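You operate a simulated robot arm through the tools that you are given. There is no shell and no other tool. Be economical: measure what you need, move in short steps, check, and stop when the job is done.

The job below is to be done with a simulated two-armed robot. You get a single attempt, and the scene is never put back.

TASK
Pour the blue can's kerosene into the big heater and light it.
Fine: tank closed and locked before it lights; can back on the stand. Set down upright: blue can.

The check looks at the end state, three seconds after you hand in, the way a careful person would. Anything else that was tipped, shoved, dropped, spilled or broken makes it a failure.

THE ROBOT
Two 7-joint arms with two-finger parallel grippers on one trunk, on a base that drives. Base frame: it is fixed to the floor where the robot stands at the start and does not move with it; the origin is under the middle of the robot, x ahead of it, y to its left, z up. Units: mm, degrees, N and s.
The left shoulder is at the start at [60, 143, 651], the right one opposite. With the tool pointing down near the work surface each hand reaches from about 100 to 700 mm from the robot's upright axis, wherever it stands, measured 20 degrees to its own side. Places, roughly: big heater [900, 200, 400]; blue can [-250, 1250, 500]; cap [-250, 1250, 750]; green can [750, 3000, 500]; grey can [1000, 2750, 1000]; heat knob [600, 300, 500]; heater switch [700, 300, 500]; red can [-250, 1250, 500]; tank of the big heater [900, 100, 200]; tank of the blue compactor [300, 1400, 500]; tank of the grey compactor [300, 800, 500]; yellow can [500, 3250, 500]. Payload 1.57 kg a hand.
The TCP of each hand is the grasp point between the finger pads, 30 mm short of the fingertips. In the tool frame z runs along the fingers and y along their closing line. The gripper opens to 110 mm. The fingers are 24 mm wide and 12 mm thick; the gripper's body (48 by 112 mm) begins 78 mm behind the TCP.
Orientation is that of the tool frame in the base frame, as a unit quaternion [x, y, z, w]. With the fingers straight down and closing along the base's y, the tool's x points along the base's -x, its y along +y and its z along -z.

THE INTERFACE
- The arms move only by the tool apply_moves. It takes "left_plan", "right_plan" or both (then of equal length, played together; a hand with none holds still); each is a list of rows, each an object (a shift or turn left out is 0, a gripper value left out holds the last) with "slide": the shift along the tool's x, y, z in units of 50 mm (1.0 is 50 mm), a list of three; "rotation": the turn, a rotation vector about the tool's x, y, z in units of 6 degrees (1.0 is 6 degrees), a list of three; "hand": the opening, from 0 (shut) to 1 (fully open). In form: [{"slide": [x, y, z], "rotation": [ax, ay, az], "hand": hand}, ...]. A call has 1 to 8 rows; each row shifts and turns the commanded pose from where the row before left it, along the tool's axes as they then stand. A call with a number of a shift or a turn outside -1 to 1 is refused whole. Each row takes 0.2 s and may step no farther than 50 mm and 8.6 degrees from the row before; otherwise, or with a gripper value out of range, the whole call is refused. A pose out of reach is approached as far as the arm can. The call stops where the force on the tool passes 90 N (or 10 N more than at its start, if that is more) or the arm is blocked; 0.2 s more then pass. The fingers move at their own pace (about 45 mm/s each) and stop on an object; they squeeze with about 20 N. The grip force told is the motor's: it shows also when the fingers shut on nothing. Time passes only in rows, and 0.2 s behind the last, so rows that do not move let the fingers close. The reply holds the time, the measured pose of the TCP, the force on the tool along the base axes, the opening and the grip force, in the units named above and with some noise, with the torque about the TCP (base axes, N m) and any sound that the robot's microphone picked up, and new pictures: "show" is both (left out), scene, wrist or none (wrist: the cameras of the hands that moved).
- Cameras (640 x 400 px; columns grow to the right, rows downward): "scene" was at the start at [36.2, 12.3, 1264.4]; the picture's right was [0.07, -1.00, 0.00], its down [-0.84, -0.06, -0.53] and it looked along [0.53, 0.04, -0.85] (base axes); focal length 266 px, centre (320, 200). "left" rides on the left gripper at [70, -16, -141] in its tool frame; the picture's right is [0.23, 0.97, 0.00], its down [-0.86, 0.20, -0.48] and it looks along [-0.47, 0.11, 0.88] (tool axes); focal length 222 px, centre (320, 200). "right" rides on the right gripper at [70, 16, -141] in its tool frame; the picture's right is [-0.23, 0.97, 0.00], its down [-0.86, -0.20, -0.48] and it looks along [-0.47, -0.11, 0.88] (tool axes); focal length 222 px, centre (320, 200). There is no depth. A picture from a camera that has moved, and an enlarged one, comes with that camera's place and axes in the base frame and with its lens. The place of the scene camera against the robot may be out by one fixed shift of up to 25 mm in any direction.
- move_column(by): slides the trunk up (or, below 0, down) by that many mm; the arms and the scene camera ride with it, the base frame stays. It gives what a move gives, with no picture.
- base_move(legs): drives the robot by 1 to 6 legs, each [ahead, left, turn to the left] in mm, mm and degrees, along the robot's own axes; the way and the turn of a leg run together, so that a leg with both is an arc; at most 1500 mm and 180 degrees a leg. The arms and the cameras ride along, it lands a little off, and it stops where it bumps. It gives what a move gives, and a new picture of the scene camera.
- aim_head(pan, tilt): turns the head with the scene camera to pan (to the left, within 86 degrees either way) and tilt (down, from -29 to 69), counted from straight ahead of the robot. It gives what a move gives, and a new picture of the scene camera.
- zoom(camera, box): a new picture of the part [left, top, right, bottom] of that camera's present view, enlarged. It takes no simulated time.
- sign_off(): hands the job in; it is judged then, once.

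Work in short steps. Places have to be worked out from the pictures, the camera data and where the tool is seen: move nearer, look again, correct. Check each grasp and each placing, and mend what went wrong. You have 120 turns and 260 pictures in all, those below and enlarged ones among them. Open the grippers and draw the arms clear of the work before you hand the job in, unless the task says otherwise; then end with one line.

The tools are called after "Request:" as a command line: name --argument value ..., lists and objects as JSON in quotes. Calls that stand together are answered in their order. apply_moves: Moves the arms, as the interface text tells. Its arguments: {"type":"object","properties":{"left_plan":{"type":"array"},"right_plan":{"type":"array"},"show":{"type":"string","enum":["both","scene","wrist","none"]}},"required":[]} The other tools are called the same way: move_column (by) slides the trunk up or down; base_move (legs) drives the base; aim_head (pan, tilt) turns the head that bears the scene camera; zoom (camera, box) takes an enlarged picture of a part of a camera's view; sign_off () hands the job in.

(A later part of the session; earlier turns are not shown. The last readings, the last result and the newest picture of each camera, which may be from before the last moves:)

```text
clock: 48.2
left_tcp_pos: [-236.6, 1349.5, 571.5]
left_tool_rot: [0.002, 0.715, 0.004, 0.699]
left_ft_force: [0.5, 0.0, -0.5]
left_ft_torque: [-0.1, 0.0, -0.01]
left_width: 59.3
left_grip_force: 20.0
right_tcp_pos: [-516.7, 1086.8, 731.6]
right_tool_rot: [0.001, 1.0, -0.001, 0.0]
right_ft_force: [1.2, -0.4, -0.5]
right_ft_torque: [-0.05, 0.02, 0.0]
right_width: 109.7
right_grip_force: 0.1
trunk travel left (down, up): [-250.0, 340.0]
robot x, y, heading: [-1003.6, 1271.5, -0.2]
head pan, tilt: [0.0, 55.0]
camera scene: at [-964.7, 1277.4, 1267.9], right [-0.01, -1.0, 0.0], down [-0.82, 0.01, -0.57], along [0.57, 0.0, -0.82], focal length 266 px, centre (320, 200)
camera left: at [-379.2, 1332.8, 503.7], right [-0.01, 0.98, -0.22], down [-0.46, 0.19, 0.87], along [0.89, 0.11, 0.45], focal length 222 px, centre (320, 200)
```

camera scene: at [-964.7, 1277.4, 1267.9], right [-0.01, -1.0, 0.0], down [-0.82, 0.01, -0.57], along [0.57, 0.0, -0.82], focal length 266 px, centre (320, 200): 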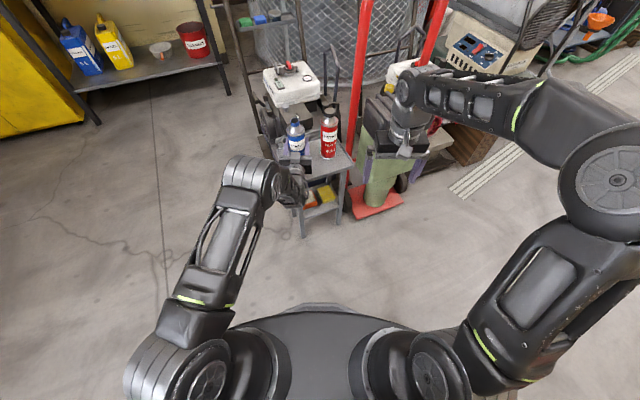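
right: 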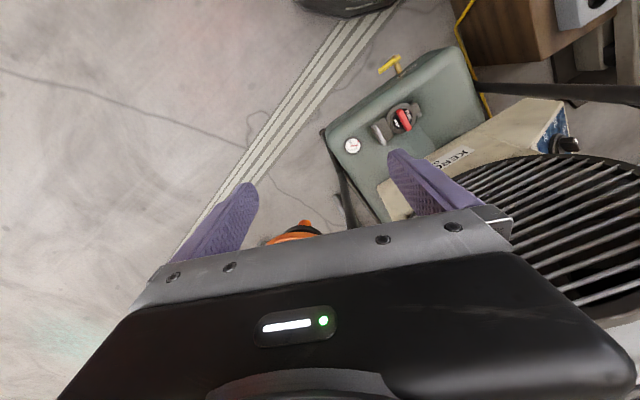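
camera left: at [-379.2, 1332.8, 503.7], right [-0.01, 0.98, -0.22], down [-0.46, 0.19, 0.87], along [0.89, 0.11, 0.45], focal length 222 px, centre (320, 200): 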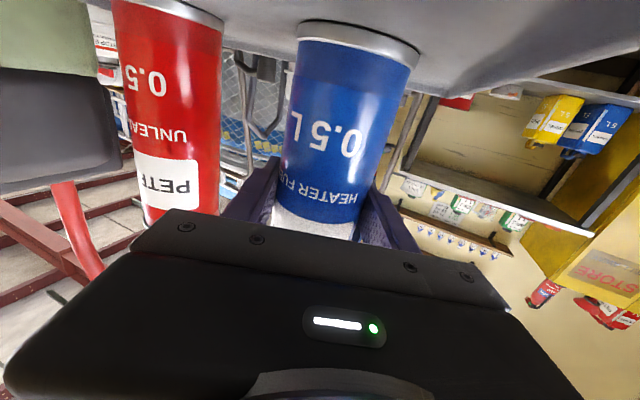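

The grip holds at 20 N on a ~60 mm can. I lift with the trunk.

Request:
move_column --by 60

Request:
move_column --by 90

Request:
apply_moves --left_plan '[{}]'

```text
clock: 49.2
left_tcp_pos: [-235.8, 1350.7, 629.2]
left_tool_rot: [0.001, 0.715, 0.005, 0.699]
left_ft_force: [0.3, -0.6, -2.3]
left_ft_torque: [-0.01, 0.01, -0.01]
left_width: 59.2
left_grip_force: 20.6
right_tcp_pos: [-516.7, 1086.2, 790.6]
right_tool_rot: [0.001, 1.0, 0.0, 0.0]
right_ft_force: [0.3, -0.2, -0.8]
right_ft_torque: [0.01, 0.0, -0.01]
right_width: 110.0
right_grip_force: 0.1
trunk travel left (down, up): [-310.0, 280.0]
robot x, y, heading: [-1004.1, 1272.5, -0.5]
head pan, tilt: [0.0, 55.0]
```

```text
clock: 50.5
left_tcp_pos: [-236.1, 1349.7, 720.2]
left_tool_rot: [0.001, 0.715, 0.004, 0.699]
left_ft_force: [0.7, -0.9, -1.1]
left_ft_torque: [-0.01, 0.01, 0.02]
left_width: 59.4
left_grip_force: 19.9
right_tcp_pos: [-516.8, 1086.4, 881.0]
right_tool_rot: [0.002, 1.0, 0.0, 0.001]
right_ft_force: [-0.4, 0.1, -0.3]
right_ft_torque: [0.04, 0.01, -0.01]
right_width: 110.0
right_grip_force: 0.1
trunk travel left (down, up): [-400.0, 190.0]
robot x, y, heading: [-1003.4, 1270.1, -0.4]
head pan, tilt: [0.0, 55.0]
```

```text
clock: 50.9
left_tcp_pos: [-236.3, 1349.9, 720.1]
left_tool_rot: [0.001, 0.715, 0.005, 0.699]
left_ft_force: [-0.5, -0.8, -1.5]
left_ft_torque: [-0.01, -0.02, -0.01]
left_width: 59.3
left_grip_force: 19.8
right_tcp_pos: [-517.2, 1085.9, 880.9]
right_tool_rot: [0.001, 1.0, 0.0, 0.001]
right_ft_force: [-0.7, 0.0, 0.3]
right_ft_torque: [-0.01, 0.01, 0.05]
right_width: 110.0
right_grip_force: 0.0
trunk travel left (down, up): [-400.0, 190.0]
robot x, y, heading: [-1006.3, 1273.3, -0.7]
head pan, tilt: [0.0, 55.0]
camera scene: at [-964.5, 1277.4, 1417.9], right [-0.01, -1.0, 0.0], down [-0.82, 0.01, -0.57], along [0.57, 0.0, -0.82], focal length 266 px, centre (320, 200)
camera left: at [-379.2, 1332.9, 653.5], right [-0.01, 0.98, -0.22], down [-0.46, 0.19, 0.87], along [0.89, 0.11, 0.45], focal length 222 px, centre (320, 200)
```

scene: 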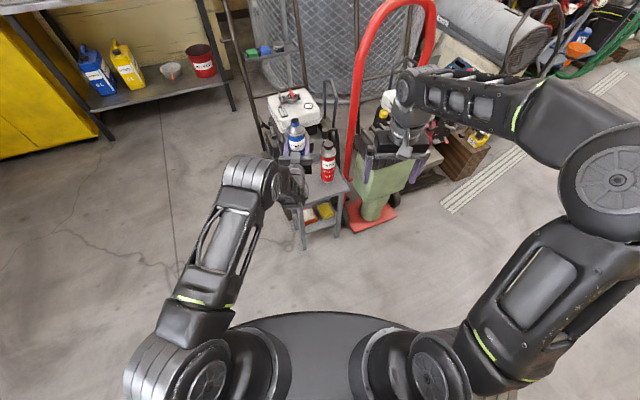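
left: 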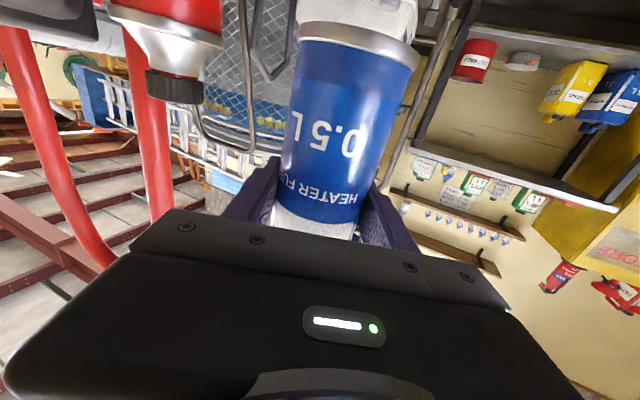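

The can is up and upright. I back off, turn right so the hands clear the hand truck, and go back towards the heater in stages.

Request:
base_move --legs '[[-200, 0, 0], [0, 0, -90]]'

Request:
aim_head --pan 10 --tilt 40

```text
clock: 56.2
left_tcp_pos: [-1105.8, 505.8, 719.8]
left_tool_rot: [0.5, 0.512, -0.484, 0.504]
left_ft_force: [0.9, 0.5, -1.7]
left_ft_torque: [-0.02, 0.01, 0.05]
left_width: 59.3
left_grip_force: 20.7
right_tcp_pos: [-1375.8, 779.7, 879.6]
right_tool_rot: [0.699, 0.715, 0.0, -0.001]
right_ft_force: [0.1, -0.8, 0.6]
right_ft_torque: [-0.01, -0.02, -0.01]
right_width: 109.9
right_grip_force: 0.1
trunk travel left (down, up): [-400.0, 190.0]
robot x, y, heading: [-1206.7, 1270.5, -89.0]
head pan, tilt: [0.0, 55.0]
camera scene: at [-1207.0, 1236.6, 1417.9], right [-1.0, -0.02, 0.0], down [-0.02, 0.82, -0.57], along [0.01, -0.57, -0.82], focal length 266 px, centre (320, 200)
```

scene: 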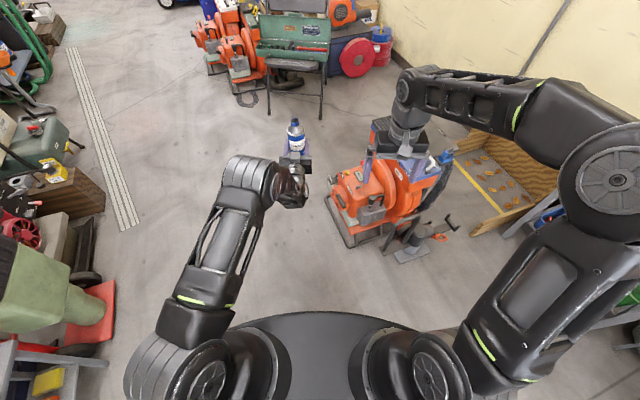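

```text
clock: 57.0
left_tcp_pos: [-1105.7, 505.6, 720.5]
left_tool_rot: [0.5, 0.512, -0.484, 0.504]
left_ft_force: [0.1, 0.5, -1.2]
left_ft_torque: [0.02, 0.0, 0.0]
left_width: 59.4
left_grip_force: 20.0
right_tcp_pos: [-1375.6, 779.3, 882.2]
right_tool_rot: [0.699, 0.715, 0.0, 0.001]
right_ft_force: [0.7, -0.5, -0.1]
right_ft_torque: [0.0, 0.01, 0.06]
right_width: 109.6
right_grip_force: 0.0
trunk travel left (down, up): [-400.0, 190.0]
robot x, y, heading: [-1206.3, 1271.5, -89.1]
head pan, tilt: [10.0, 40.0]
camera scene: at [-1192.0, 1225.3, 1438.5], right [-0.98, -0.19, 0.0], down [-0.12, 0.63, -0.77], along [0.15, -0.75, -0.64], focal length 266 px, centre (320, 200)
```

scene: 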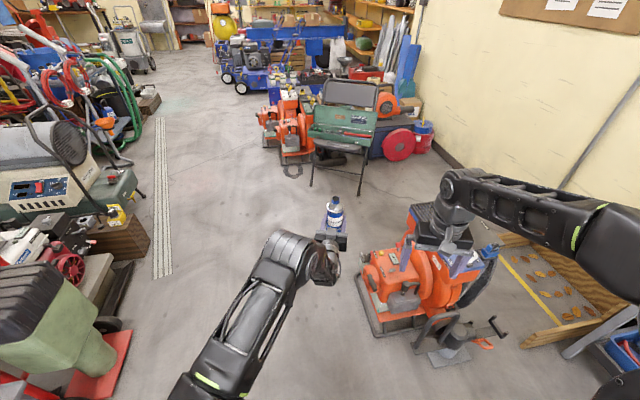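

The lane between the hand truck and the orange machine is clear. I shift 480 mm towards +x and go down the lane.

Request:
base_move --legs '[[0, 490, 0], [1130, 0, 0]]'

```text
clock: 65.3
left_tcp_pos: [-577.8, -621.5, 720.0]
left_tool_rot: [0.499, 0.512, -0.484, 0.505]
left_ft_force: [-0.5, -0.1, -1.2]
left_ft_torque: [-0.01, 0.02, -0.04]
left_width: 59.2
left_grip_force: 19.9
right_tcp_pos: [-849.7, -348.9, 881.4]
right_tool_rot: [0.697, 0.717, 0.0, 0.0]
right_ft_force: [-0.2, -1.2, 0.5]
right_ft_torque: [-0.02, 0.02, 0.0]
right_width: 109.8
right_grip_force: 0.0
trunk travel left (down, up): [-400.0, 190.0]
robot x, y, heading: [-680.3, 142.4, -88.7]
head pan, tilt: [10.0, 40.0]
camera scene: at [-667.7, 98.0, 1438.6], right [-0.98, -0.2, 0.0], down [-0.13, 0.63, -0.77], along [0.15, -0.75, -0.64], focal length 266 px, centre (320, 200)
```

scene: 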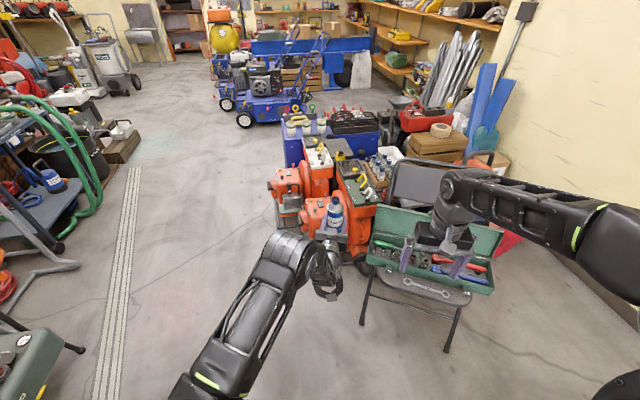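

Clear around. I turn left to face the heater, staying well back, then look.

Request:
base_move --legs '[[250, 0, 0], [0, 0, 100]]'

Request:
aim_head --pan 0 --tilt 40

```text
clock: 71.4
left_tcp_pos: [57.5, 133.7, 720.9]
left_tool_rot: [-0.076, 0.711, 0.08, 0.694]
left_ft_force: [-0.5, 0.0, -1.5]
left_ft_torque: [0.01, 0.0, 0.0]
left_width: 59.2
left_grip_force: 19.9
right_tcp_pos: [-159.3, -183.6, 881.6]
right_tool_rot: [-0.106, 0.994, 0.001, 0.0]
right_ft_force: [-0.4, 0.6, 0.2]
right_ft_torque: [0.0, 0.01, 0.01]
right_width: 110.0
right_grip_force: 0.0
trunk travel left (down, up): [-400.0, 190.0]
robot x, y, heading: [-672.0, -110.1, 12.0]
head pan, tilt: [10.0, 40.0]
camera scene: at [-628.3, -75.9, 1438.6], right [0.38, -0.93, 0.0], down [-0.6, -0.24, -0.77], along [0.71, 0.29, -0.64], focal length 266 px, centre (320, 200)
```

scene: 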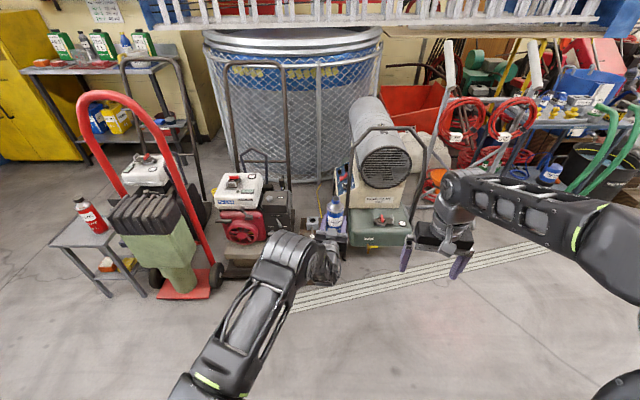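

```text
clock: 72.1
left_tcp_pos: [57.2, 133.4, 719.7]
left_tool_rot: [-0.075, 0.711, 0.079, 0.694]
left_ft_force: [-0.3, 0.6, -1.9]
left_ft_torque: [-0.02, 0.0, 0.0]
left_width: 59.2
left_grip_force: 19.5
right_tcp_pos: [-160.5, -183.0, 881.1]
right_tool_rot: [-0.107, 0.994, 0.0, 0.0]
right_ft_force: [-0.3, -0.5, 0.3]
right_ft_torque: [-0.04, 0.03, 0.02]
right_width: 109.8
right_grip_force: 0.0
trunk travel left (down, up): [-400.0, 190.0]
robot x, y, heading: [-675.4, -109.3, 11.9]
head pan, tilt: [0.0, 40.0]
camera scene: at [-623.9, -90.1, 1438.6], right [0.21, -0.98, 0.0], down [-0.63, -0.13, -0.77], along [0.75, 0.16, -0.64], focal length 266 px, centre (320, 200)
```

scene: 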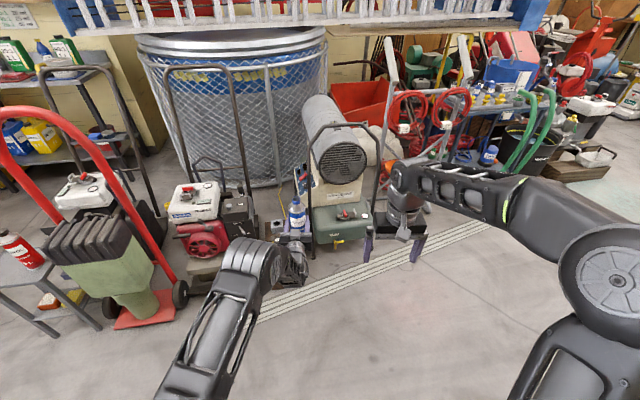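

The heater handle's top is at about z 850, so with the can held out the left hand must pass above it while the right hand opens the cap. I'll test raising the left hand by 250 mm and drawing it in, staying upright.

Request:
apply_moves --left_plan '[{"slide": [-0.8, 0, 0]}, {"slide": [-0.8, 0, 0]}, {"slide": [-0.8, 0, 0]}, {"slide": [-0.8, 0, 0]}, {"slide": [-0.8, 0, 0]}, {"slide": [-0.8, 0, 0]}, {"slide": [-0.2, 0, 0]}]' --show "none"

Request:
apply_moves --left_plan '[{"slide": [0, 0.3, -0.8]}, {"slide": [0, 0.3, -0.8]}, {"slide": [0, 0.3, -0.8]}]' --show "scene"

```text
clock: 73.7
left_tcp_pos: [63.3, 133.7, 972.1]
left_tool_rot: [-0.076, 0.711, 0.08, 0.694]
left_ft_force: [-0.2, -0.1, -0.9]
left_ft_torque: [-0.02, 0.01, -0.02]
left_width: 59.3
left_grip_force: 20.1
right_tcp_pos: [-160.4, -185.1, 881.1]
right_tool_rot: [-0.105, 0.994, 0.0, 0.0]
right_ft_force: [0.7, -0.4, 0.0]
right_ft_torque: [0.0, 0.01, 0.04]
right_width: 109.9
right_grip_force: 0.0
trunk travel left (down, up): [-400.0, 190.0]
robot x, y, heading: [-675.8, -106.2, 12.0]
head pan, tilt: [0.0, 40.0]
```

```text
clock: 74.5
left_tcp_pos: [-66.4, 148.6, 973.3]
left_tool_rot: [-0.076, 0.71, 0.08, 0.695]
left_ft_force: [-0.3, -0.1, -1.5]
left_ft_torque: [0.02, 0.01, 0.03]
left_width: 59.0
left_grip_force: 19.9
right_tcp_pos: [-158.6, -185.5, 882.1]
right_tool_rot: [-0.106, 0.994, 0.0, 0.0]
right_ft_force: [0.1, -0.2, 0.0]
right_ft_torque: [0.0, 0.03, -0.02]
right_width: 110.3
right_grip_force: 0.1
trunk travel left (down, up): [-400.0, 190.0]
robot x, y, heading: [-671.7, -110.3, 12.2]
head pan, tilt: [0.0, 40.0]
camera scene: at [-624.6, -90.7, 1438.6], right [0.21, -0.98, 0.0], down [-0.63, -0.13, -0.77], along [0.75, 0.16, -0.64], focal length 266 px, centre (320, 200)
```

scene: 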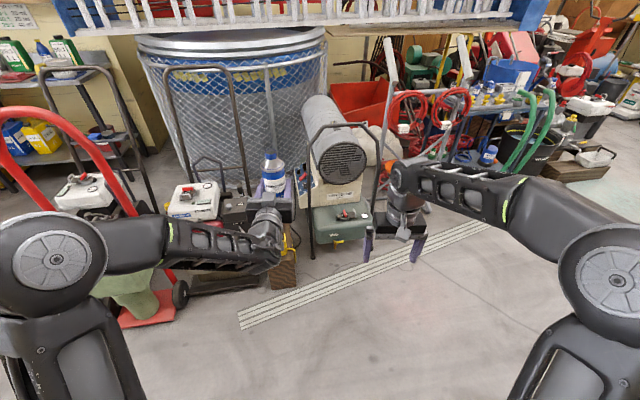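

Raised, the hand can be drawn in freely. I draw it in further.

Request:
apply_moves --left_plan '[{"slide": [0, 0.5, -0.8]}, {"slide": [0, 0.5, -0.8]}, {"slide": [0, 0.5, -0.8]}, {"slide": [0, 0.5, -0.8]}, {"slide": [0, 0, 0]}]' --show "scene"

```text
clock: 75.7
left_tcp_pos: [-177.3, 196.7, 1006.3]
left_tool_rot: [-0.076, 0.71, 0.08, 0.695]
left_ft_force: [-0.3, -0.4, -1.1]
left_ft_torque: [0.06, 0.02, 0.04]
left_width: 58.9
left_grip_force: 20.0
left hand out of reach, approached as far as the arm can: row 1, 2, 3, 4
right_tcp_pos: [-159.4, -185.2, 881.5]
right_tool_rot: [-0.105, 0.994, 0.001, 0.0]
right_ft_force: [0.4, -0.2, -0.4]
right_ft_torque: [0.05, -0.02, -0.02]
right_width: 110.1
right_grip_force: 0.1
trunk travel left (down, up): [-400.0, 190.0]
robot x, y, heading: [-675.1, -108.9, 12.0]
head pan, tilt: [0.0, 40.0]
camera scene: at [-624.0, -91.6, 1438.7], right [0.21, -0.98, 0.0], down [-0.63, -0.13, -0.77], along [0.75, 0.16, -0.64], focal length 266 px, centre (320, 200)
```

scene: 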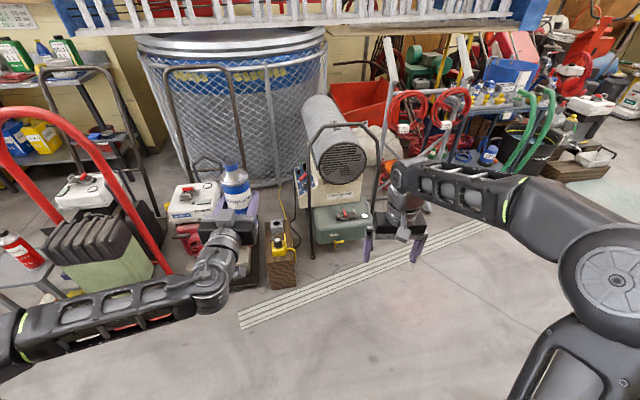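

Now drive towards the heater's front, offset to the right, stopping a bit short for a look.

Request:
base_move --legs '[[0, -220, 0], [430, 0, 0], [0, 0, 8]]'

Request:
aim_head --pan 0 --tilt 50

Request:
zoom --camera "scene" --box '[230, 30, 430, 230]'

```text
clock: 80.2
left_tcp_pos: [239.9, 145.2, 1004.7]
left_tool_rot: [-0.125, 0.705, 0.128, 0.687]
left_ft_force: [0.7, 0.6, -2.0]
left_ft_torque: [-0.03, -0.03, -0.03]
left_width: 59.2
left_grip_force: 20.2
right_tcp_pos: [308.9, -231.0, 882.5]
right_tool_rot: [-0.176, 0.984, 0.0, 0.0]
right_ft_force: [-0.6, -0.2, 0.1]
right_ft_torque: [0.0, 0.02, 0.0]
right_width: 110.3
right_grip_force: 0.0
trunk travel left (down, up): [-400.0, 190.0]
robot x, y, heading: [-208.8, -227.6, 20.2]
head pan, tilt: [0.0, 40.0]
camera scene: at [-162.5, -201.3, 1438.6], right [0.34, -0.94, 0.0], down [-0.6, -0.22, -0.77], along [0.72, 0.26, -0.64], focal length 266 px, centre (320, 200)
```

scene: 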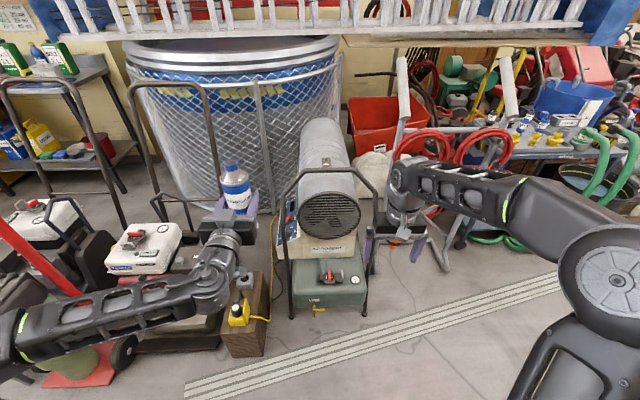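

```text
clock: 80.9
left_tcp_pos: [238.6, 143.1, 1003.6]
left_tool_rot: [-0.126, 0.704, 0.128, 0.687]
left_ft_force: [0.2, -1.0, -1.3]
left_ft_torque: [-0.01, -0.01, 0.0]
left_width: 59.2
left_grip_force: 20.2
right_tcp_pos: [309.4, -230.2, 881.2]
right_tool_rot: [-0.176, 0.984, 0.0, 0.001]
right_ft_force: [0.0, -0.4, -0.2]
right_ft_torque: [0.02, -0.03, 0.0]
right_width: 109.9
right_grip_force: 0.2
trunk travel left (down, up): [-400.0, 190.0]
robot x, y, heading: [-211.6, -229.3, 20.2]
head pan, tilt: [0.0, 50.0]
camera scene: at [-169.9, -204.2, 1424.5], right [0.34, -0.94, 0.0], down [-0.72, -0.26, -0.64], along [0.6, 0.22, -0.77], focal length 266 px, centre (320, 200)
```

scene: 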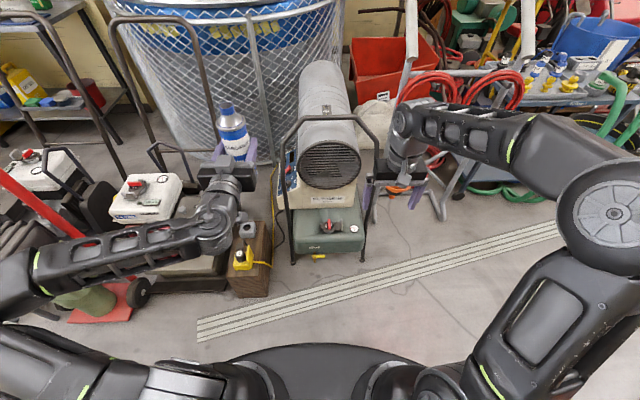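

```text
2.00 times, centred on (330, 130) of scene
camera zoom: at [-169.9, -204.2, 1424.5], right [0.34, -0.94, 0.0], down [-0.72, -0.26, -0.64], along [0.6, 0.22, -0.77], focal length 531 px, centre (300, 340)
```

zoom: 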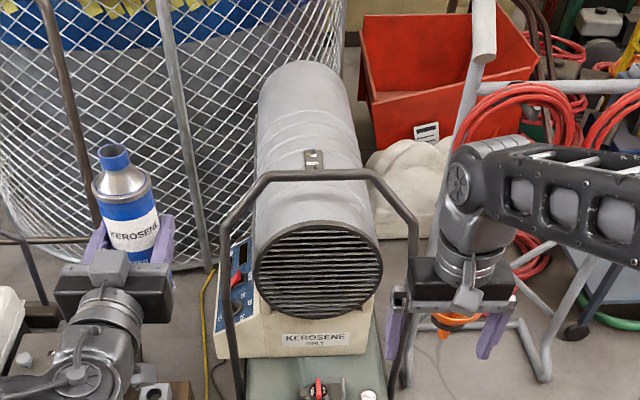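

The heater axis matches my heading of 20°. The cap comes out at about (542, 5, 325), and the handle leans back to about x 670, z 820. I drive 225 mm closer so the right hand can reach the cap.

Request:
base_move --legs '[[220, 0, 0]]'

Request:
aim_head --pan 0 --tilt 62

Request:
zoom --camera "scene" --box '[240, 60, 420, 220]'

```text
clock: 82.6
left_tcp_pos: [450.1, 222.6, 1005.2]
left_tool_rot: [-0.126, 0.704, 0.128, 0.687]
left_ft_force: [0.3, -0.2, -2.7]
left_ft_torque: [0.03, -0.04, 0.02]
left_width: 59.4
left_grip_force: 19.9
right_tcp_pos: [520.6, -153.0, 881.1]
right_tool_rot: [-0.176, 0.984, 0.0, 0.0]
right_ft_force: [-0.3, -0.3, 0.2]
right_ft_torque: [0.04, 0.01, 0.02]
right_width: 110.4
right_grip_force: 0.1
trunk travel left (down, up): [-400.0, 190.0]
robot x, y, heading: [3.0, -152.4, 20.1]
head pan, tilt: [0.0, 50.0]
camera scene: at [41.3, -127.0, 1424.4], right [0.34, -0.94, 0.0], down [-0.72, -0.26, -0.64], along [0.6, 0.22, -0.77], focal length 266 px, centre (320, 200)
```

scene: 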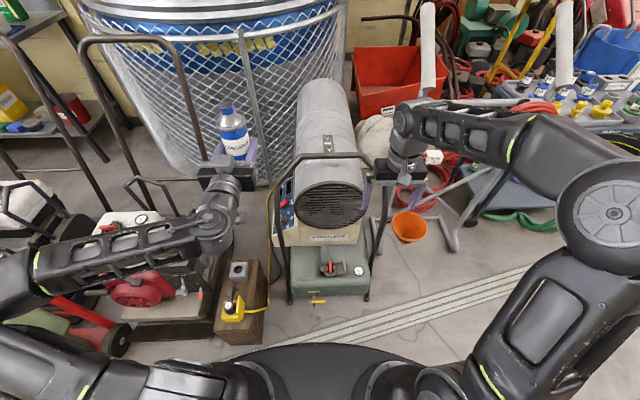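

```text
clock: 83.4
left_tcp_pos: [448.3, 222.5, 1004.2]
left_tool_rot: [-0.127, 0.705, 0.129, 0.686]
left_ft_force: [-0.5, -0.2, -2.1]
left_ft_torque: [-0.02, 0.01, 0.03]
left_width: 58.9
left_grip_force: 19.7
right_tcp_pos: [518.5, -152.1, 880.9]
right_tool_rot: [-0.176, 0.984, 0.001, 0.0]
right_ft_force: [-0.3, 0.5, -0.7]
right_ft_torque: [0.01, 0.0, 0.0]
right_width: 110.1
right_grip_force: 0.0
trunk travel left (down, up): [-400.0, 190.0]
robot x, y, heading: [-1.1, -153.1, 20.3]
head pan, tilt: [0.0, 62.0]
camera scene: at [28.8, -131.6, 1409.6], right [0.34, -0.94, 0.0], down [-0.83, -0.3, -0.47], along [0.44, 0.16, -0.88], focal length 266 px, centre (320, 200)
```

scene: 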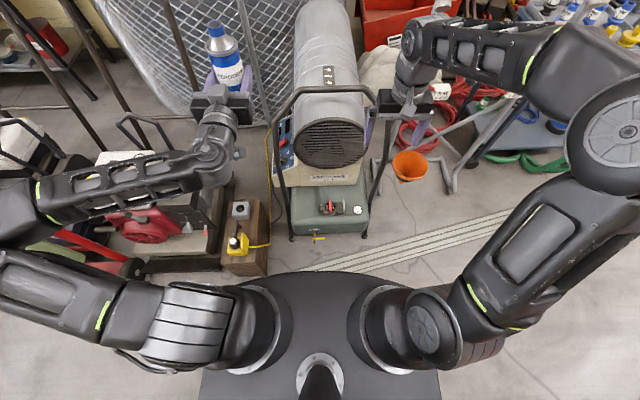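

```text
2.50 times, centred on (330, 140) of scene
camera zoom: at [28.8, -131.6, 1409.6], right [0.34, -0.94, 0.0], down [-0.83, -0.3, -0.47], along [0.44, 0.16, -0.88], focal length 664 px, centre (295, 350)
```

zoom: 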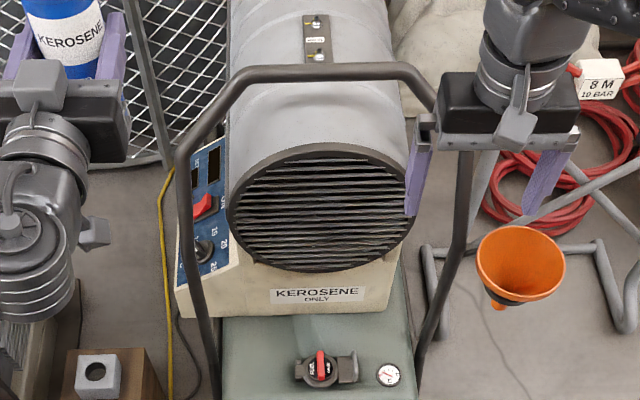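

The cap has a lever and sits on the tank top with clear access from above. I bring the right hand over it, moving left first and then down.

Request:
apply_moves --right_plan '[{"slide": [0, 0.98, 0]}, {"slide": [0, 0.98, 0]}, {"slide": [0, 0.98, 0]}, {"slide": [0, 0, 0.95]}, {"slide": [0, 0, 0.95]}, {"slide": [0, 0, 0.95]}, {"slide": [0, 0, 0.95]}, {"slide": [0, 0, 0.95]}]' --show "both"

Request:
zoom --camera "right" --box '[220, 40, 440, 240]'

```text
clock: 85.2
left_tcp_pos: [448.1, 221.6, 1005.2]
left_tool_rot: [-0.126, 0.705, 0.128, 0.686]
left_ft_force: [-0.2, 0.5, -1.8]
left_ft_torque: [0.01, -0.03, -0.05]
left_width: 59.0
left_grip_force: 19.3
right_tcp_pos: [468.5, -14.2, 644.3]
right_tool_rot: [-0.176, 0.984, 0.001, 0.001]
right_ft_force: [0.8, 0.3, -0.8]
right_ft_torque: [-0.02, 0.02, -0.02]
right_width: 109.9
right_grip_force: 0.0
trunk travel left (down, up): [-400.0, 190.0]
robot x, y, heading: [2.8, -150.5, 19.9]
head pan, tilt: [0.0, 62.0]
camera scene: at [29.0, -131.3, 1409.6], right [0.34, -0.94, 0.0], down [-0.83, -0.3, -0.47], along [0.44, 0.16, -0.88], focal length 266 px, centre (320, 200)
camera right: at [398.0, -23.6, 785.4], right [-0.13, 0.99, 0.0], down [0.87, 0.11, 0.48], along [0.48, 0.06, -0.88], focal length 222 px, centre (320, 200)
```

scene: 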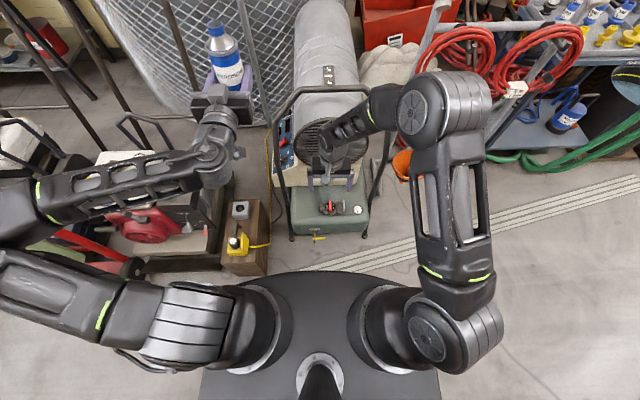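
right: 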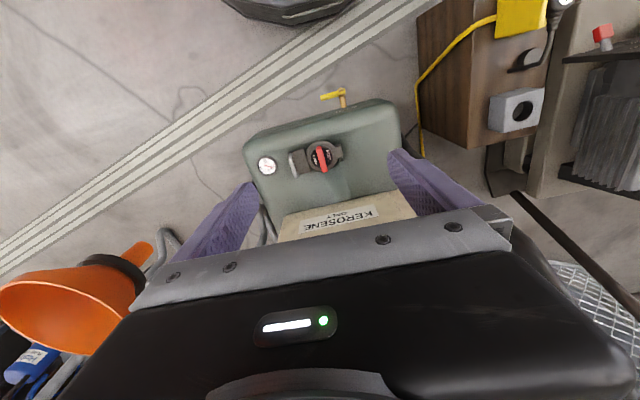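

```text
2.00 times, centred on (330, 140) of right
camera zoom: at [398.0, -23.6, 785.4], right [-0.13, 0.99, 0.0], down [0.87, 0.11, 0.48], along [0.48, 0.06, -0.88], focal length 444 px, centre (300, 320)
```

zoom: 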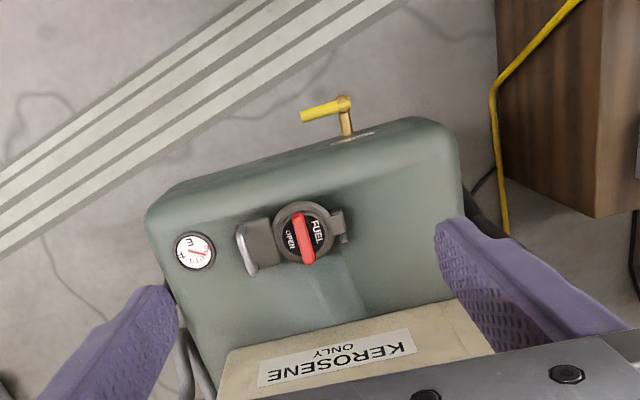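

The cap is at about (544, -4, 325), with a red lever bar marked FUEL/OPEN, a grey block on its right and a tab on its left. I lower for a close look.

Request:
apply_moves --right_plan '[{"slide": [0, 0, 0.95]}, {"slide": [0, 0, 0.95]}, {"slide": [0, 0, 0.95]}, {}]' --show "none"

Request:
zoom --camera "right" --box '[250, 40, 410, 200]'

```text
clock: 86.2
left_tcp_pos: [450.0, 221.1, 1004.9]
left_tool_rot: [-0.126, 0.705, 0.128, 0.686]
left_ft_force: [-0.3, -0.3, -1.0]
left_ft_torque: [0.0, 0.01, -0.02]
left_width: 59.0
left_grip_force: 19.8
right_tcp_pos: [470.0, -15.2, 499.1]
right_tool_rot: [-0.176, 0.984, 0.0, 0.0]
right_ft_force: [-0.5, 0.0, 0.2]
right_ft_torque: [-0.03, -0.01, 0.04]
right_width: 110.4
right_grip_force: 0.0
trunk travel left (down, up): [-400.0, 190.0]
robot x, y, heading: [-2.1, -153.6, 20.1]
head pan, tilt: [0.0, 62.0]
```

```text
2.50 times, centred on (330, 120) of right
camera zoom: at [399.0, -24.4, 640.9], right [-0.13, 0.99, 0.0], down [0.87, 0.11, 0.48], along [0.48, 0.06, -0.88], focal length 555 px, centre (295, 400)
```

zoom: 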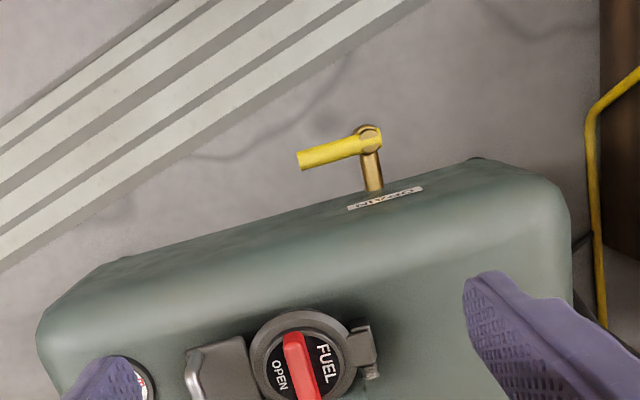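

Request:
zoom --camera "right" --box '[270, 130, 390, 230]'

```text
4.00 times, centred on (330, 180) of right
camera zoom: at [399.0, -24.4, 640.9], right [-0.13, 0.99, 0.0], down [0.87, 0.11, 0.48], along [0.48, 0.06, -0.88], focal length 888 px, centre (280, 280)
```

zoom: 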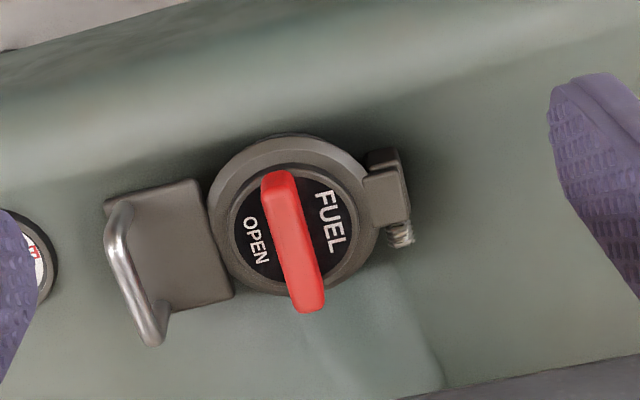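

The lid is hinged on its left, has a bail handle on its right edge and a red quarter-turn lever across the centre, parallel to the heater axis. I centre the right hand over the lever with the fingers partly closed and check alignment.

Request:
apply_moves --right_plan '[{"slide": [-0.74, -0.13, 0], "rotation": [0, 0, -0.55], "hand": 0.45}, {"slide": [-0.74, -0.09, 0]}, {"slide": [0, 0, 0.9]}, {"slide": [0, 0, 0.8]}, {}]' --show "wrist"

Request:
zoom --camera "right" --box '[240, 120, 400, 240]'

```text
clock: 87.4
left_tcp_pos: [449.4, 222.2, 1003.9]
left_tool_rot: [-0.125, 0.705, 0.128, 0.686]
left_ft_force: [0.5, 0.4, -1.4]
left_ft_torque: [-0.01, 0.03, -0.02]
left_width: 59.3
left_grip_force: 20.6
right_tcp_pos: [542.4, 2.4, 414.3]
right_tool_rot: [-0.204, 0.979, 0.0, -0.001]
right_ft_force: [-0.6, 0.0, -1.0]
right_ft_torque: [0.02, 0.03, -0.01]
right_width: 49.5
right_grip_force: 0.1
trunk travel left (down, up): [-400.0, 190.0]
robot x, y, heading: [-3.6, -149.3, 19.9]
head pan, tilt: [0.0, 62.0]
camera right: at [472.6, -12.2, 556.4], right [-0.18, 0.98, 0.0], down [0.86, 0.16, 0.48], along [0.47, 0.09, -0.88], focal length 222 px, centre (320, 200)
```

right: 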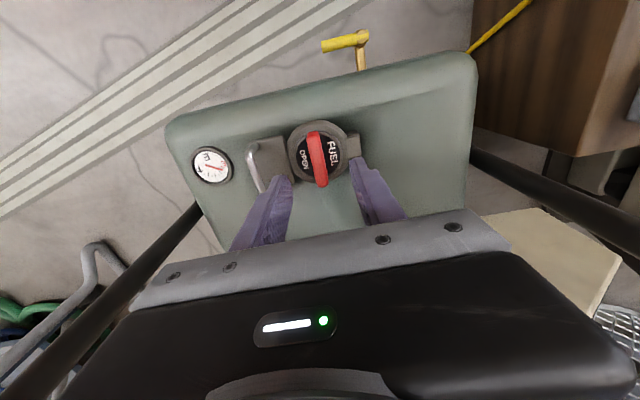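

```text
3.33 times, centred on (320, 180) of right
camera zoom: at [472.6, -12.2, 556.4], right [-0.18, 0.98, 0.0], down [0.86, 0.16, 0.48], along [0.47, 0.09, -0.88], focal length 740 px, centre (320, 267)
```

zoom: 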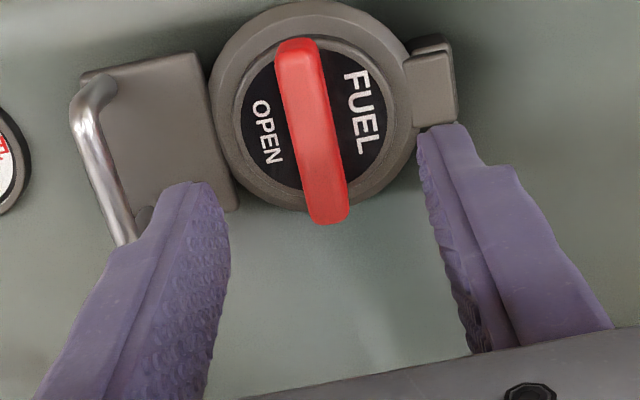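

The hand is centred on the lever. I narrow the fingers to clear the hinge and descend.

Request:
apply_moves --right_plan '[{"hand": 0.27, "slide": [0.04, -0.04, 0]}, {}, {"slide": [0, 0, 0.5]}, {"slide": [0, 0, 0.3]}, {"slide": [0, 0, 0.15]}, {}]' --show "wrist"

Request:
zoom --camera "right" --box '[240, 120, 400, 240]'

```text
clock: 88.8
left_tcp_pos: [449.4, 221.6, 1005.7]
left_tool_rot: [-0.126, 0.704, 0.128, 0.687]
left_ft_force: [-0.3, 0.6, -1.2]
left_ft_torque: [0.0, 0.03, -0.03]
left_width: 59.6
left_grip_force: 19.9
right_tcp_pos: [541.4, -0.9, 369.9]
right_tool_rot: [-0.205, 0.979, 0.001, 0.0]
right_ft_force: [-4.0, -1.0, 10.6]
right_ft_torque: [0.04, 0.23, 0.03]
right_width: 29.7
right_grip_force: 0.0
trunk travel left (down, up): [-400.0, 190.0]
robot x, y, heading: [1.3, -151.4, 20.1]
head pan, tilt: [0.0, 62.0]
camera right: at [470.3, -12.7, 512.1], right [-0.18, 0.98, 0.0], down [0.86, 0.16, 0.48], along [0.47, 0.09, -0.88], focal length 222 px, centre (320, 200)
```

right: 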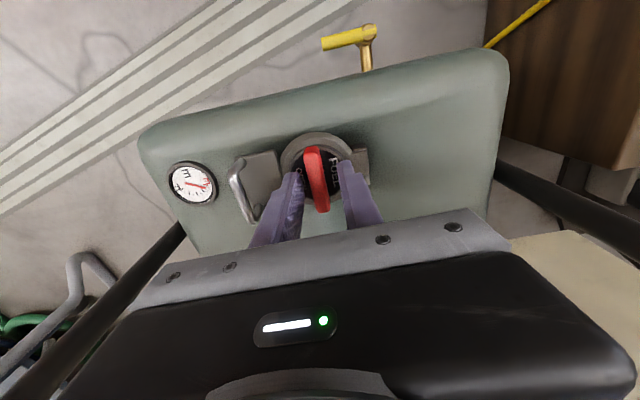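

```text
3.33 times, centred on (320, 180) of right
camera zoom: at [470.3, -12.7, 512.1], right [-0.18, 0.98, 0.0], down [0.86, 0.16, 0.48], along [0.47, 0.09, -0.88], focal length 740 px, centre (320, 267)
```

zoom: 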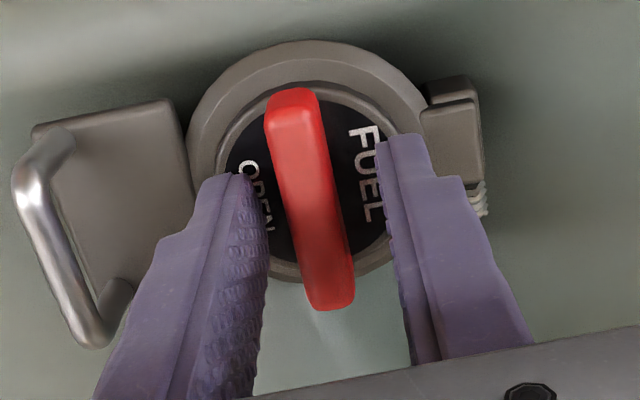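

The fingertips touch the lid (10 N), around the lever. I raise 3 mm and close on the lever.

Request:
apply_moves --right_plan '[{"slide": [0, 0, -0.06]}, {"hand": 0}, {}, {}]' --show "none"

Request:
zoom --camera "right" --box '[240, 120, 400, 240]'

```text
clock: 89.8
left_tcp_pos: [449.5, 221.9, 1005.0]
left_tool_rot: [-0.126, 0.705, 0.128, 0.686]
left_ft_force: [-0.5, -0.2, -2.0]
left_ft_torque: [-0.04, 0.0, 0.01]
left_width: 59.2
left_grip_force: 20.0
right_tcp_pos: [540.3, -1.0, 372.1]
right_tool_rot: [-0.205, 0.979, 0.0, 0.0]
right_ft_force: [3.2, -4.3, -0.2]
right_ft_torque: [-0.13, -0.18, -0.02]
right_width: 11.8
right_grip_force: 28.8
trunk travel left (down, up): [-400.0, 190.0]
robot x, y, heading: [0.5, -150.8, 20.3]
head pan, tilt: [0.0, 62.0]
```

```text
3.33 times, centred on (320, 180) of right
camera zoom: at [471.0, -13.9, 514.4], right [-0.18, 0.98, 0.0], down [0.86, 0.16, 0.48], along [0.47, 0.09, -0.88], focal length 740 px, centre (320, 267)
```

zoom: 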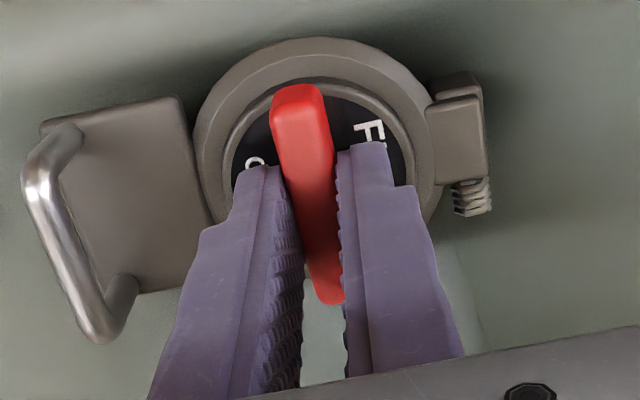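

Lever gripped (11.8 mm). I try counter-clockwise (seen from above) 12° and watch the torque.

Request:
apply_moves --right_plan '[{"rotation": [0, 0, -1]}, {"rotation": [0, 0, -1]}, {}]' --show "none"

Request:
zoom --camera "right" --box '[240, 120, 400, 240]'

```text
clock: 90.6
left_tcp_pos: [448.2, 221.5, 1006.4]
left_tool_rot: [-0.126, 0.704, 0.128, 0.687]
left_ft_force: [0.1, -0.2, -1.7]
left_ft_torque: [-0.03, 0.0, 0.02]
left_width: 59.0
left_grip_force: 20.2
right_tcp_pos: [541.3, -0.2, 372.2]
right_tool_rot: [-0.307, 0.952, 0.0, 0.001]
right_ft_force: [3.5, -7.2, 5.8]
right_ft_torque: [-0.08, 0.0, 0.01]
right_width: 11.8
right_grip_force: 29.3
trunk travel left (down, up): [-400.0, 190.0]
robot x, y, heading: [-0.6, -151.2, 20.1]
head pan, tilt: [0.0, 62.0]
```

```text
3.33 times, centred on (320, 180) of right
camera zoom: at [475.1, -28.1, 514.3], right [-0.38, 0.92, 0.0], down [0.81, 0.34, 0.48], along [0.44, 0.18, -0.88], focal length 740 px, centre (320, 267)
```

zoom: 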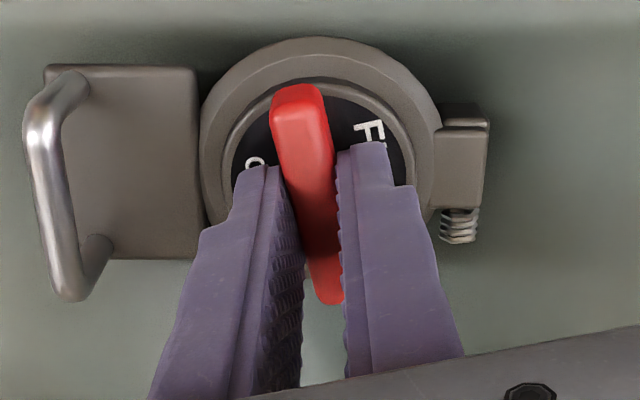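

The lever turns freely with its disc. I keep turning counter-clockwise.

Request:
apply_moves --right_plan '[{"rotation": [0, 0, -1]}, {"rotation": [0, 0, -1]}, {"rotation": [0, 0, -1]}, {"rotation": [0, 0, -1]}, {"rotation": [0, 0, -1]}, {"rotation": [0, 0, -1]}, {}]' --show "none"

Request:
zoom --camera "right" --box '[240, 120, 400, 240]'

```text
clock: 92.2
left_tcp_pos: [449.2, 222.2, 1005.4]
left_tool_rot: [-0.125, 0.704, 0.128, 0.687]
left_ft_force: [-0.1, 0.0, -1.5]
left_ft_torque: [0.01, -0.01, -0.02]
left_width: 59.1
left_grip_force: 19.5
right_tcp_pos: [540.4, -0.7, 373.1]
right_tool_rot: [-0.585, 0.811, 0.001, 0.001]
right_ft_force: [4.8, -3.5, 6.2]
right_ft_torque: [0.06, -0.09, 0.03]
right_width: 12.0
right_grip_force: 29.3
trunk travel left (down, up): [-400.0, 190.0]
robot x, y, heading: [-4.1, -151.2, 19.8]
head pan, tilt: [0.0, 62.0]
```

```text
3.33 times, centred on (320, 180) of right
camera zoom: at [503.2, -61.4, 514.3], right [-0.85, 0.52, 0.0], down [0.46, 0.75, 0.48], along [0.25, 0.41, -0.88], focal length 740 px, centre (320, 267)
```

zoom: 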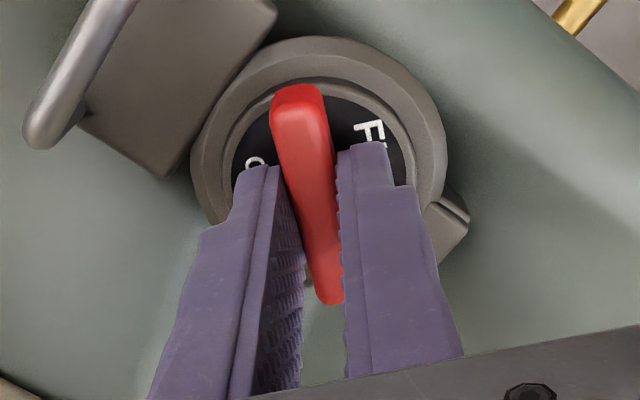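

Still free at 48°. Continue towards 90°.

Request:
apply_moves --right_plan '[{"rotation": [0, 0, -1]}, {"rotation": [0, 0, -1]}, {"rotation": [0, 0, -1]}, {"rotation": [0, 0, -1]}, {"rotation": [0, 0, -1]}, {"rotation": [0, 0, -1]}, {"rotation": [0, 0, -1]}, {}]' --show "wrist"

Request:
zoom --camera "right" --box '[240, 120, 400, 240]'

```text
clock: 94.0
left_tcp_pos: [447.7, 220.7, 1005.6]
left_tool_rot: [-0.126, 0.704, 0.129, 0.687]
left_ft_force: [0.5, -0.1, -1.0]
left_ft_torque: [0.03, -0.01, -0.01]
left_width: 59.0
left_grip_force: 19.9
right_tcp_pos: [539.7, 0.8, 372.8]
right_tool_rot: [0.837, -0.547, 0.0, -0.001]
right_ft_force: [-5.1, -2.0, 13.8]
right_ft_torque: [0.17, 0.54, -0.71]
right_width: 11.7
right_grip_force: 29.4
trunk travel left (down, up): [-400.0, 190.0]
robot x, y, heading: [-1.7, -153.1, 20.3]
head pan, tilt: [0.0, 62.0]
camera right: at [552.7, -70.8, 514.2], right [-0.98, -0.18, 0.0], down [-0.16, 0.86, 0.48], along [-0.09, 0.47, -0.88], focal length 222 px, centre (320, 200)
```

right: 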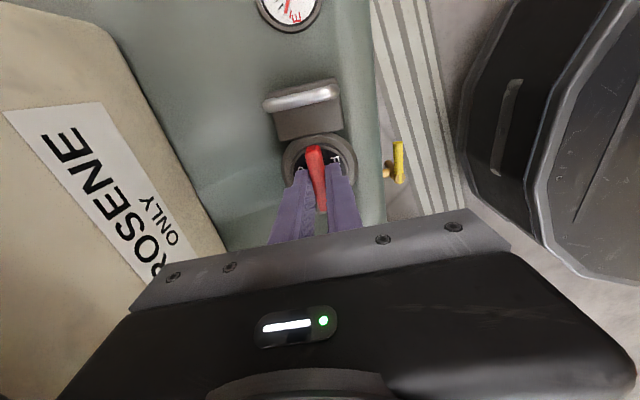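

```text
3.33 times, centred on (320, 180) of right
camera zoom: at [552.7, -70.8, 514.2], right [-0.98, -0.18, 0.0], down [-0.16, 0.86, 0.48], along [-0.09, 0.47, -0.88], focal length 740 px, centre (320, 267)
```

zoom: 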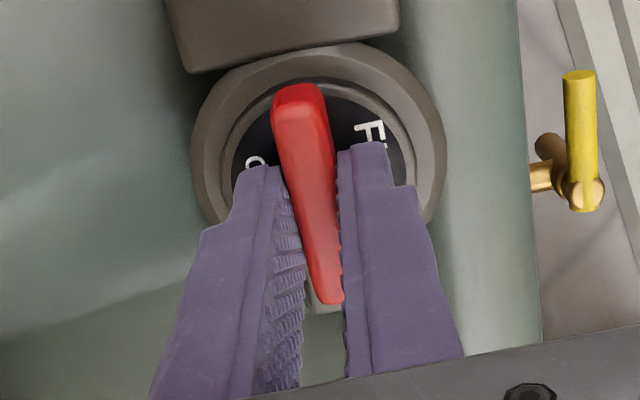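

The lever hit its stop at 90° (torque −0.7 N m). I release, rise 60 mm and turn the hand back.

Request:
apply_moves --right_plan '[{"hand": 0.27}, {}, {"slide": [0, 0, -0.6]}, {"slide": [0, 0, -0.6], "rotation": [0, 0, 1]}, {"rotation": [0, 0, 1]}, {"rotation": [0, 0, 1]}, {"rotation": [0, 0, 1]}, {"rotation": [0, 0, 1]}]' --show "none"

Request:
apply_moves --right_plan '[{"rotation": [0, 0, 1]}, {"rotation": [0, 0, 1]}, {"rotation": [0, 0, 1]}, {"rotation": [0, 0, 1]}, {"rotation": [0, 0, 1]}, {"rotation": [0, 0, 1]}, {"rotation": [0, 0, 1]}, {"rotation": [0, 0, 1]}]' --show "none"

Request:
apply_moves --right_plan '[{"slide": [0, -0.8, 0], "rotation": [0, 0, 1]}, {"slide": [0, -0.48, 0], "rotation": [0, 0, 1], "hand": 0.4}, {}]' --show "wrist"

Request:
zoom --camera "right" --box '[240, 120, 400, 240]'

```text
clock: 95.8
left_tcp_pos: [449.3, 221.1, 1005.4]
left_tool_rot: [-0.125, 0.704, 0.128, 0.687]
left_ft_force: [0.5, 0.3, -1.3]
left_ft_torque: [0.02, 0.0, 0.0]
left_width: 59.2
left_grip_force: 19.9
right_tcp_pos: [539.8, -0.2, 432.0]
right_tool_rot: [-0.665, 0.746, 0.001, 0.0]
right_ft_force: [0.1, 0.1, 1.2]
right_ft_torque: [0.0, 0.0, -0.01]
right_width: 29.6
right_grip_force: 0.0
trunk travel left (down, up): [-400.0, 190.0]
robot x, y, heading: [-2.0, -147.3, 20.1]
head pan, tilt: [0.0, 62.0]
```

```text
clock: 97.6
left_tcp_pos: [449.6, 222.3, 1006.3]
left_tool_rot: [-0.126, 0.705, 0.128, 0.686]
left_ft_force: [0.8, -0.4, -1.4]
left_ft_torque: [0.03, 0.01, 0.02]
left_width: 58.9
left_grip_force: 20.2
right_tcp_pos: [539.7, -0.8, 431.3]
right_tool_rot: [-0.304, 0.953, 0.001, 0.0]
right_ft_force: [0.9, -0.5, 0.3]
right_ft_torque: [-0.02, -0.02, 0.03]
right_width: 29.9
right_grip_force: 0.0
trunk travel left (down, up): [-400.0, 190.0]
robot x, y, heading: [-5.3, -149.3, 19.9]
head pan, tilt: [0.0, 62.0]
```

```text
clock: 98.4
left_tcp_pos: [448.6, 222.5, 1005.5]
left_tool_rot: [-0.126, 0.705, 0.128, 0.686]
left_ft_force: [-0.6, -0.2, -2.2]
left_ft_torque: [0.0, 0.0, -0.02]
left_width: 59.1
left_grip_force: 20.1
right_tcp_pos: [574.4, -53.8, 431.6]
right_tool_rot: [-0.204, 0.979, 0.001, 0.0]
right_ft_force: [0.1, 0.4, 1.2]
right_ft_torque: [0.0, 0.02, 0.03]
right_width: 44.1
right_grip_force: 0.1
trunk travel left (down, up): [-400.0, 190.0]
robot x, y, heading: [0.3, -150.7, 20.1]
head pan, tilt: [0.0, 62.0]
camera right: at [504.6, -66.3, 573.2], right [-0.18, 0.98, 0.0], down [0.86, 0.16, 0.48], along [0.47, 0.09, -0.88], focal length 222 px, centre (320, 200)
```

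right: 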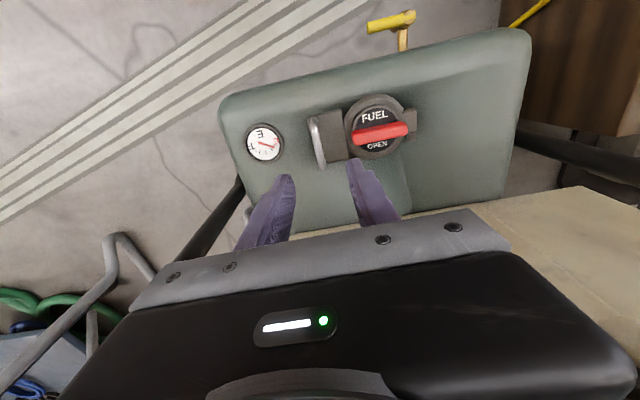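

```text
3.33 times, centred on (320, 180) of right
camera zoom: at [504.6, -66.3, 573.2], right [-0.18, 0.98, 0.0], down [0.86, 0.16, 0.48], along [0.47, 0.09, -0.88], focal length 740 px, centre (320, 267)
```

zoom: 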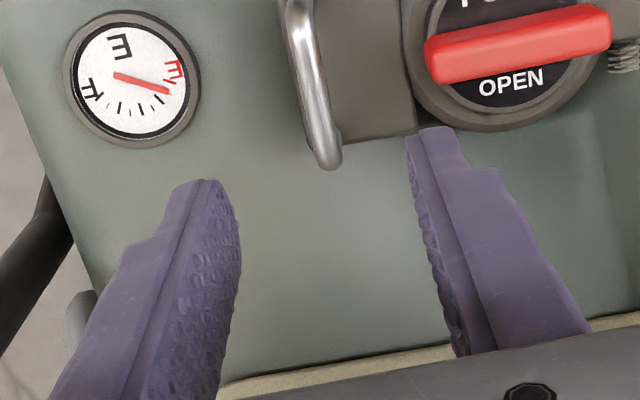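

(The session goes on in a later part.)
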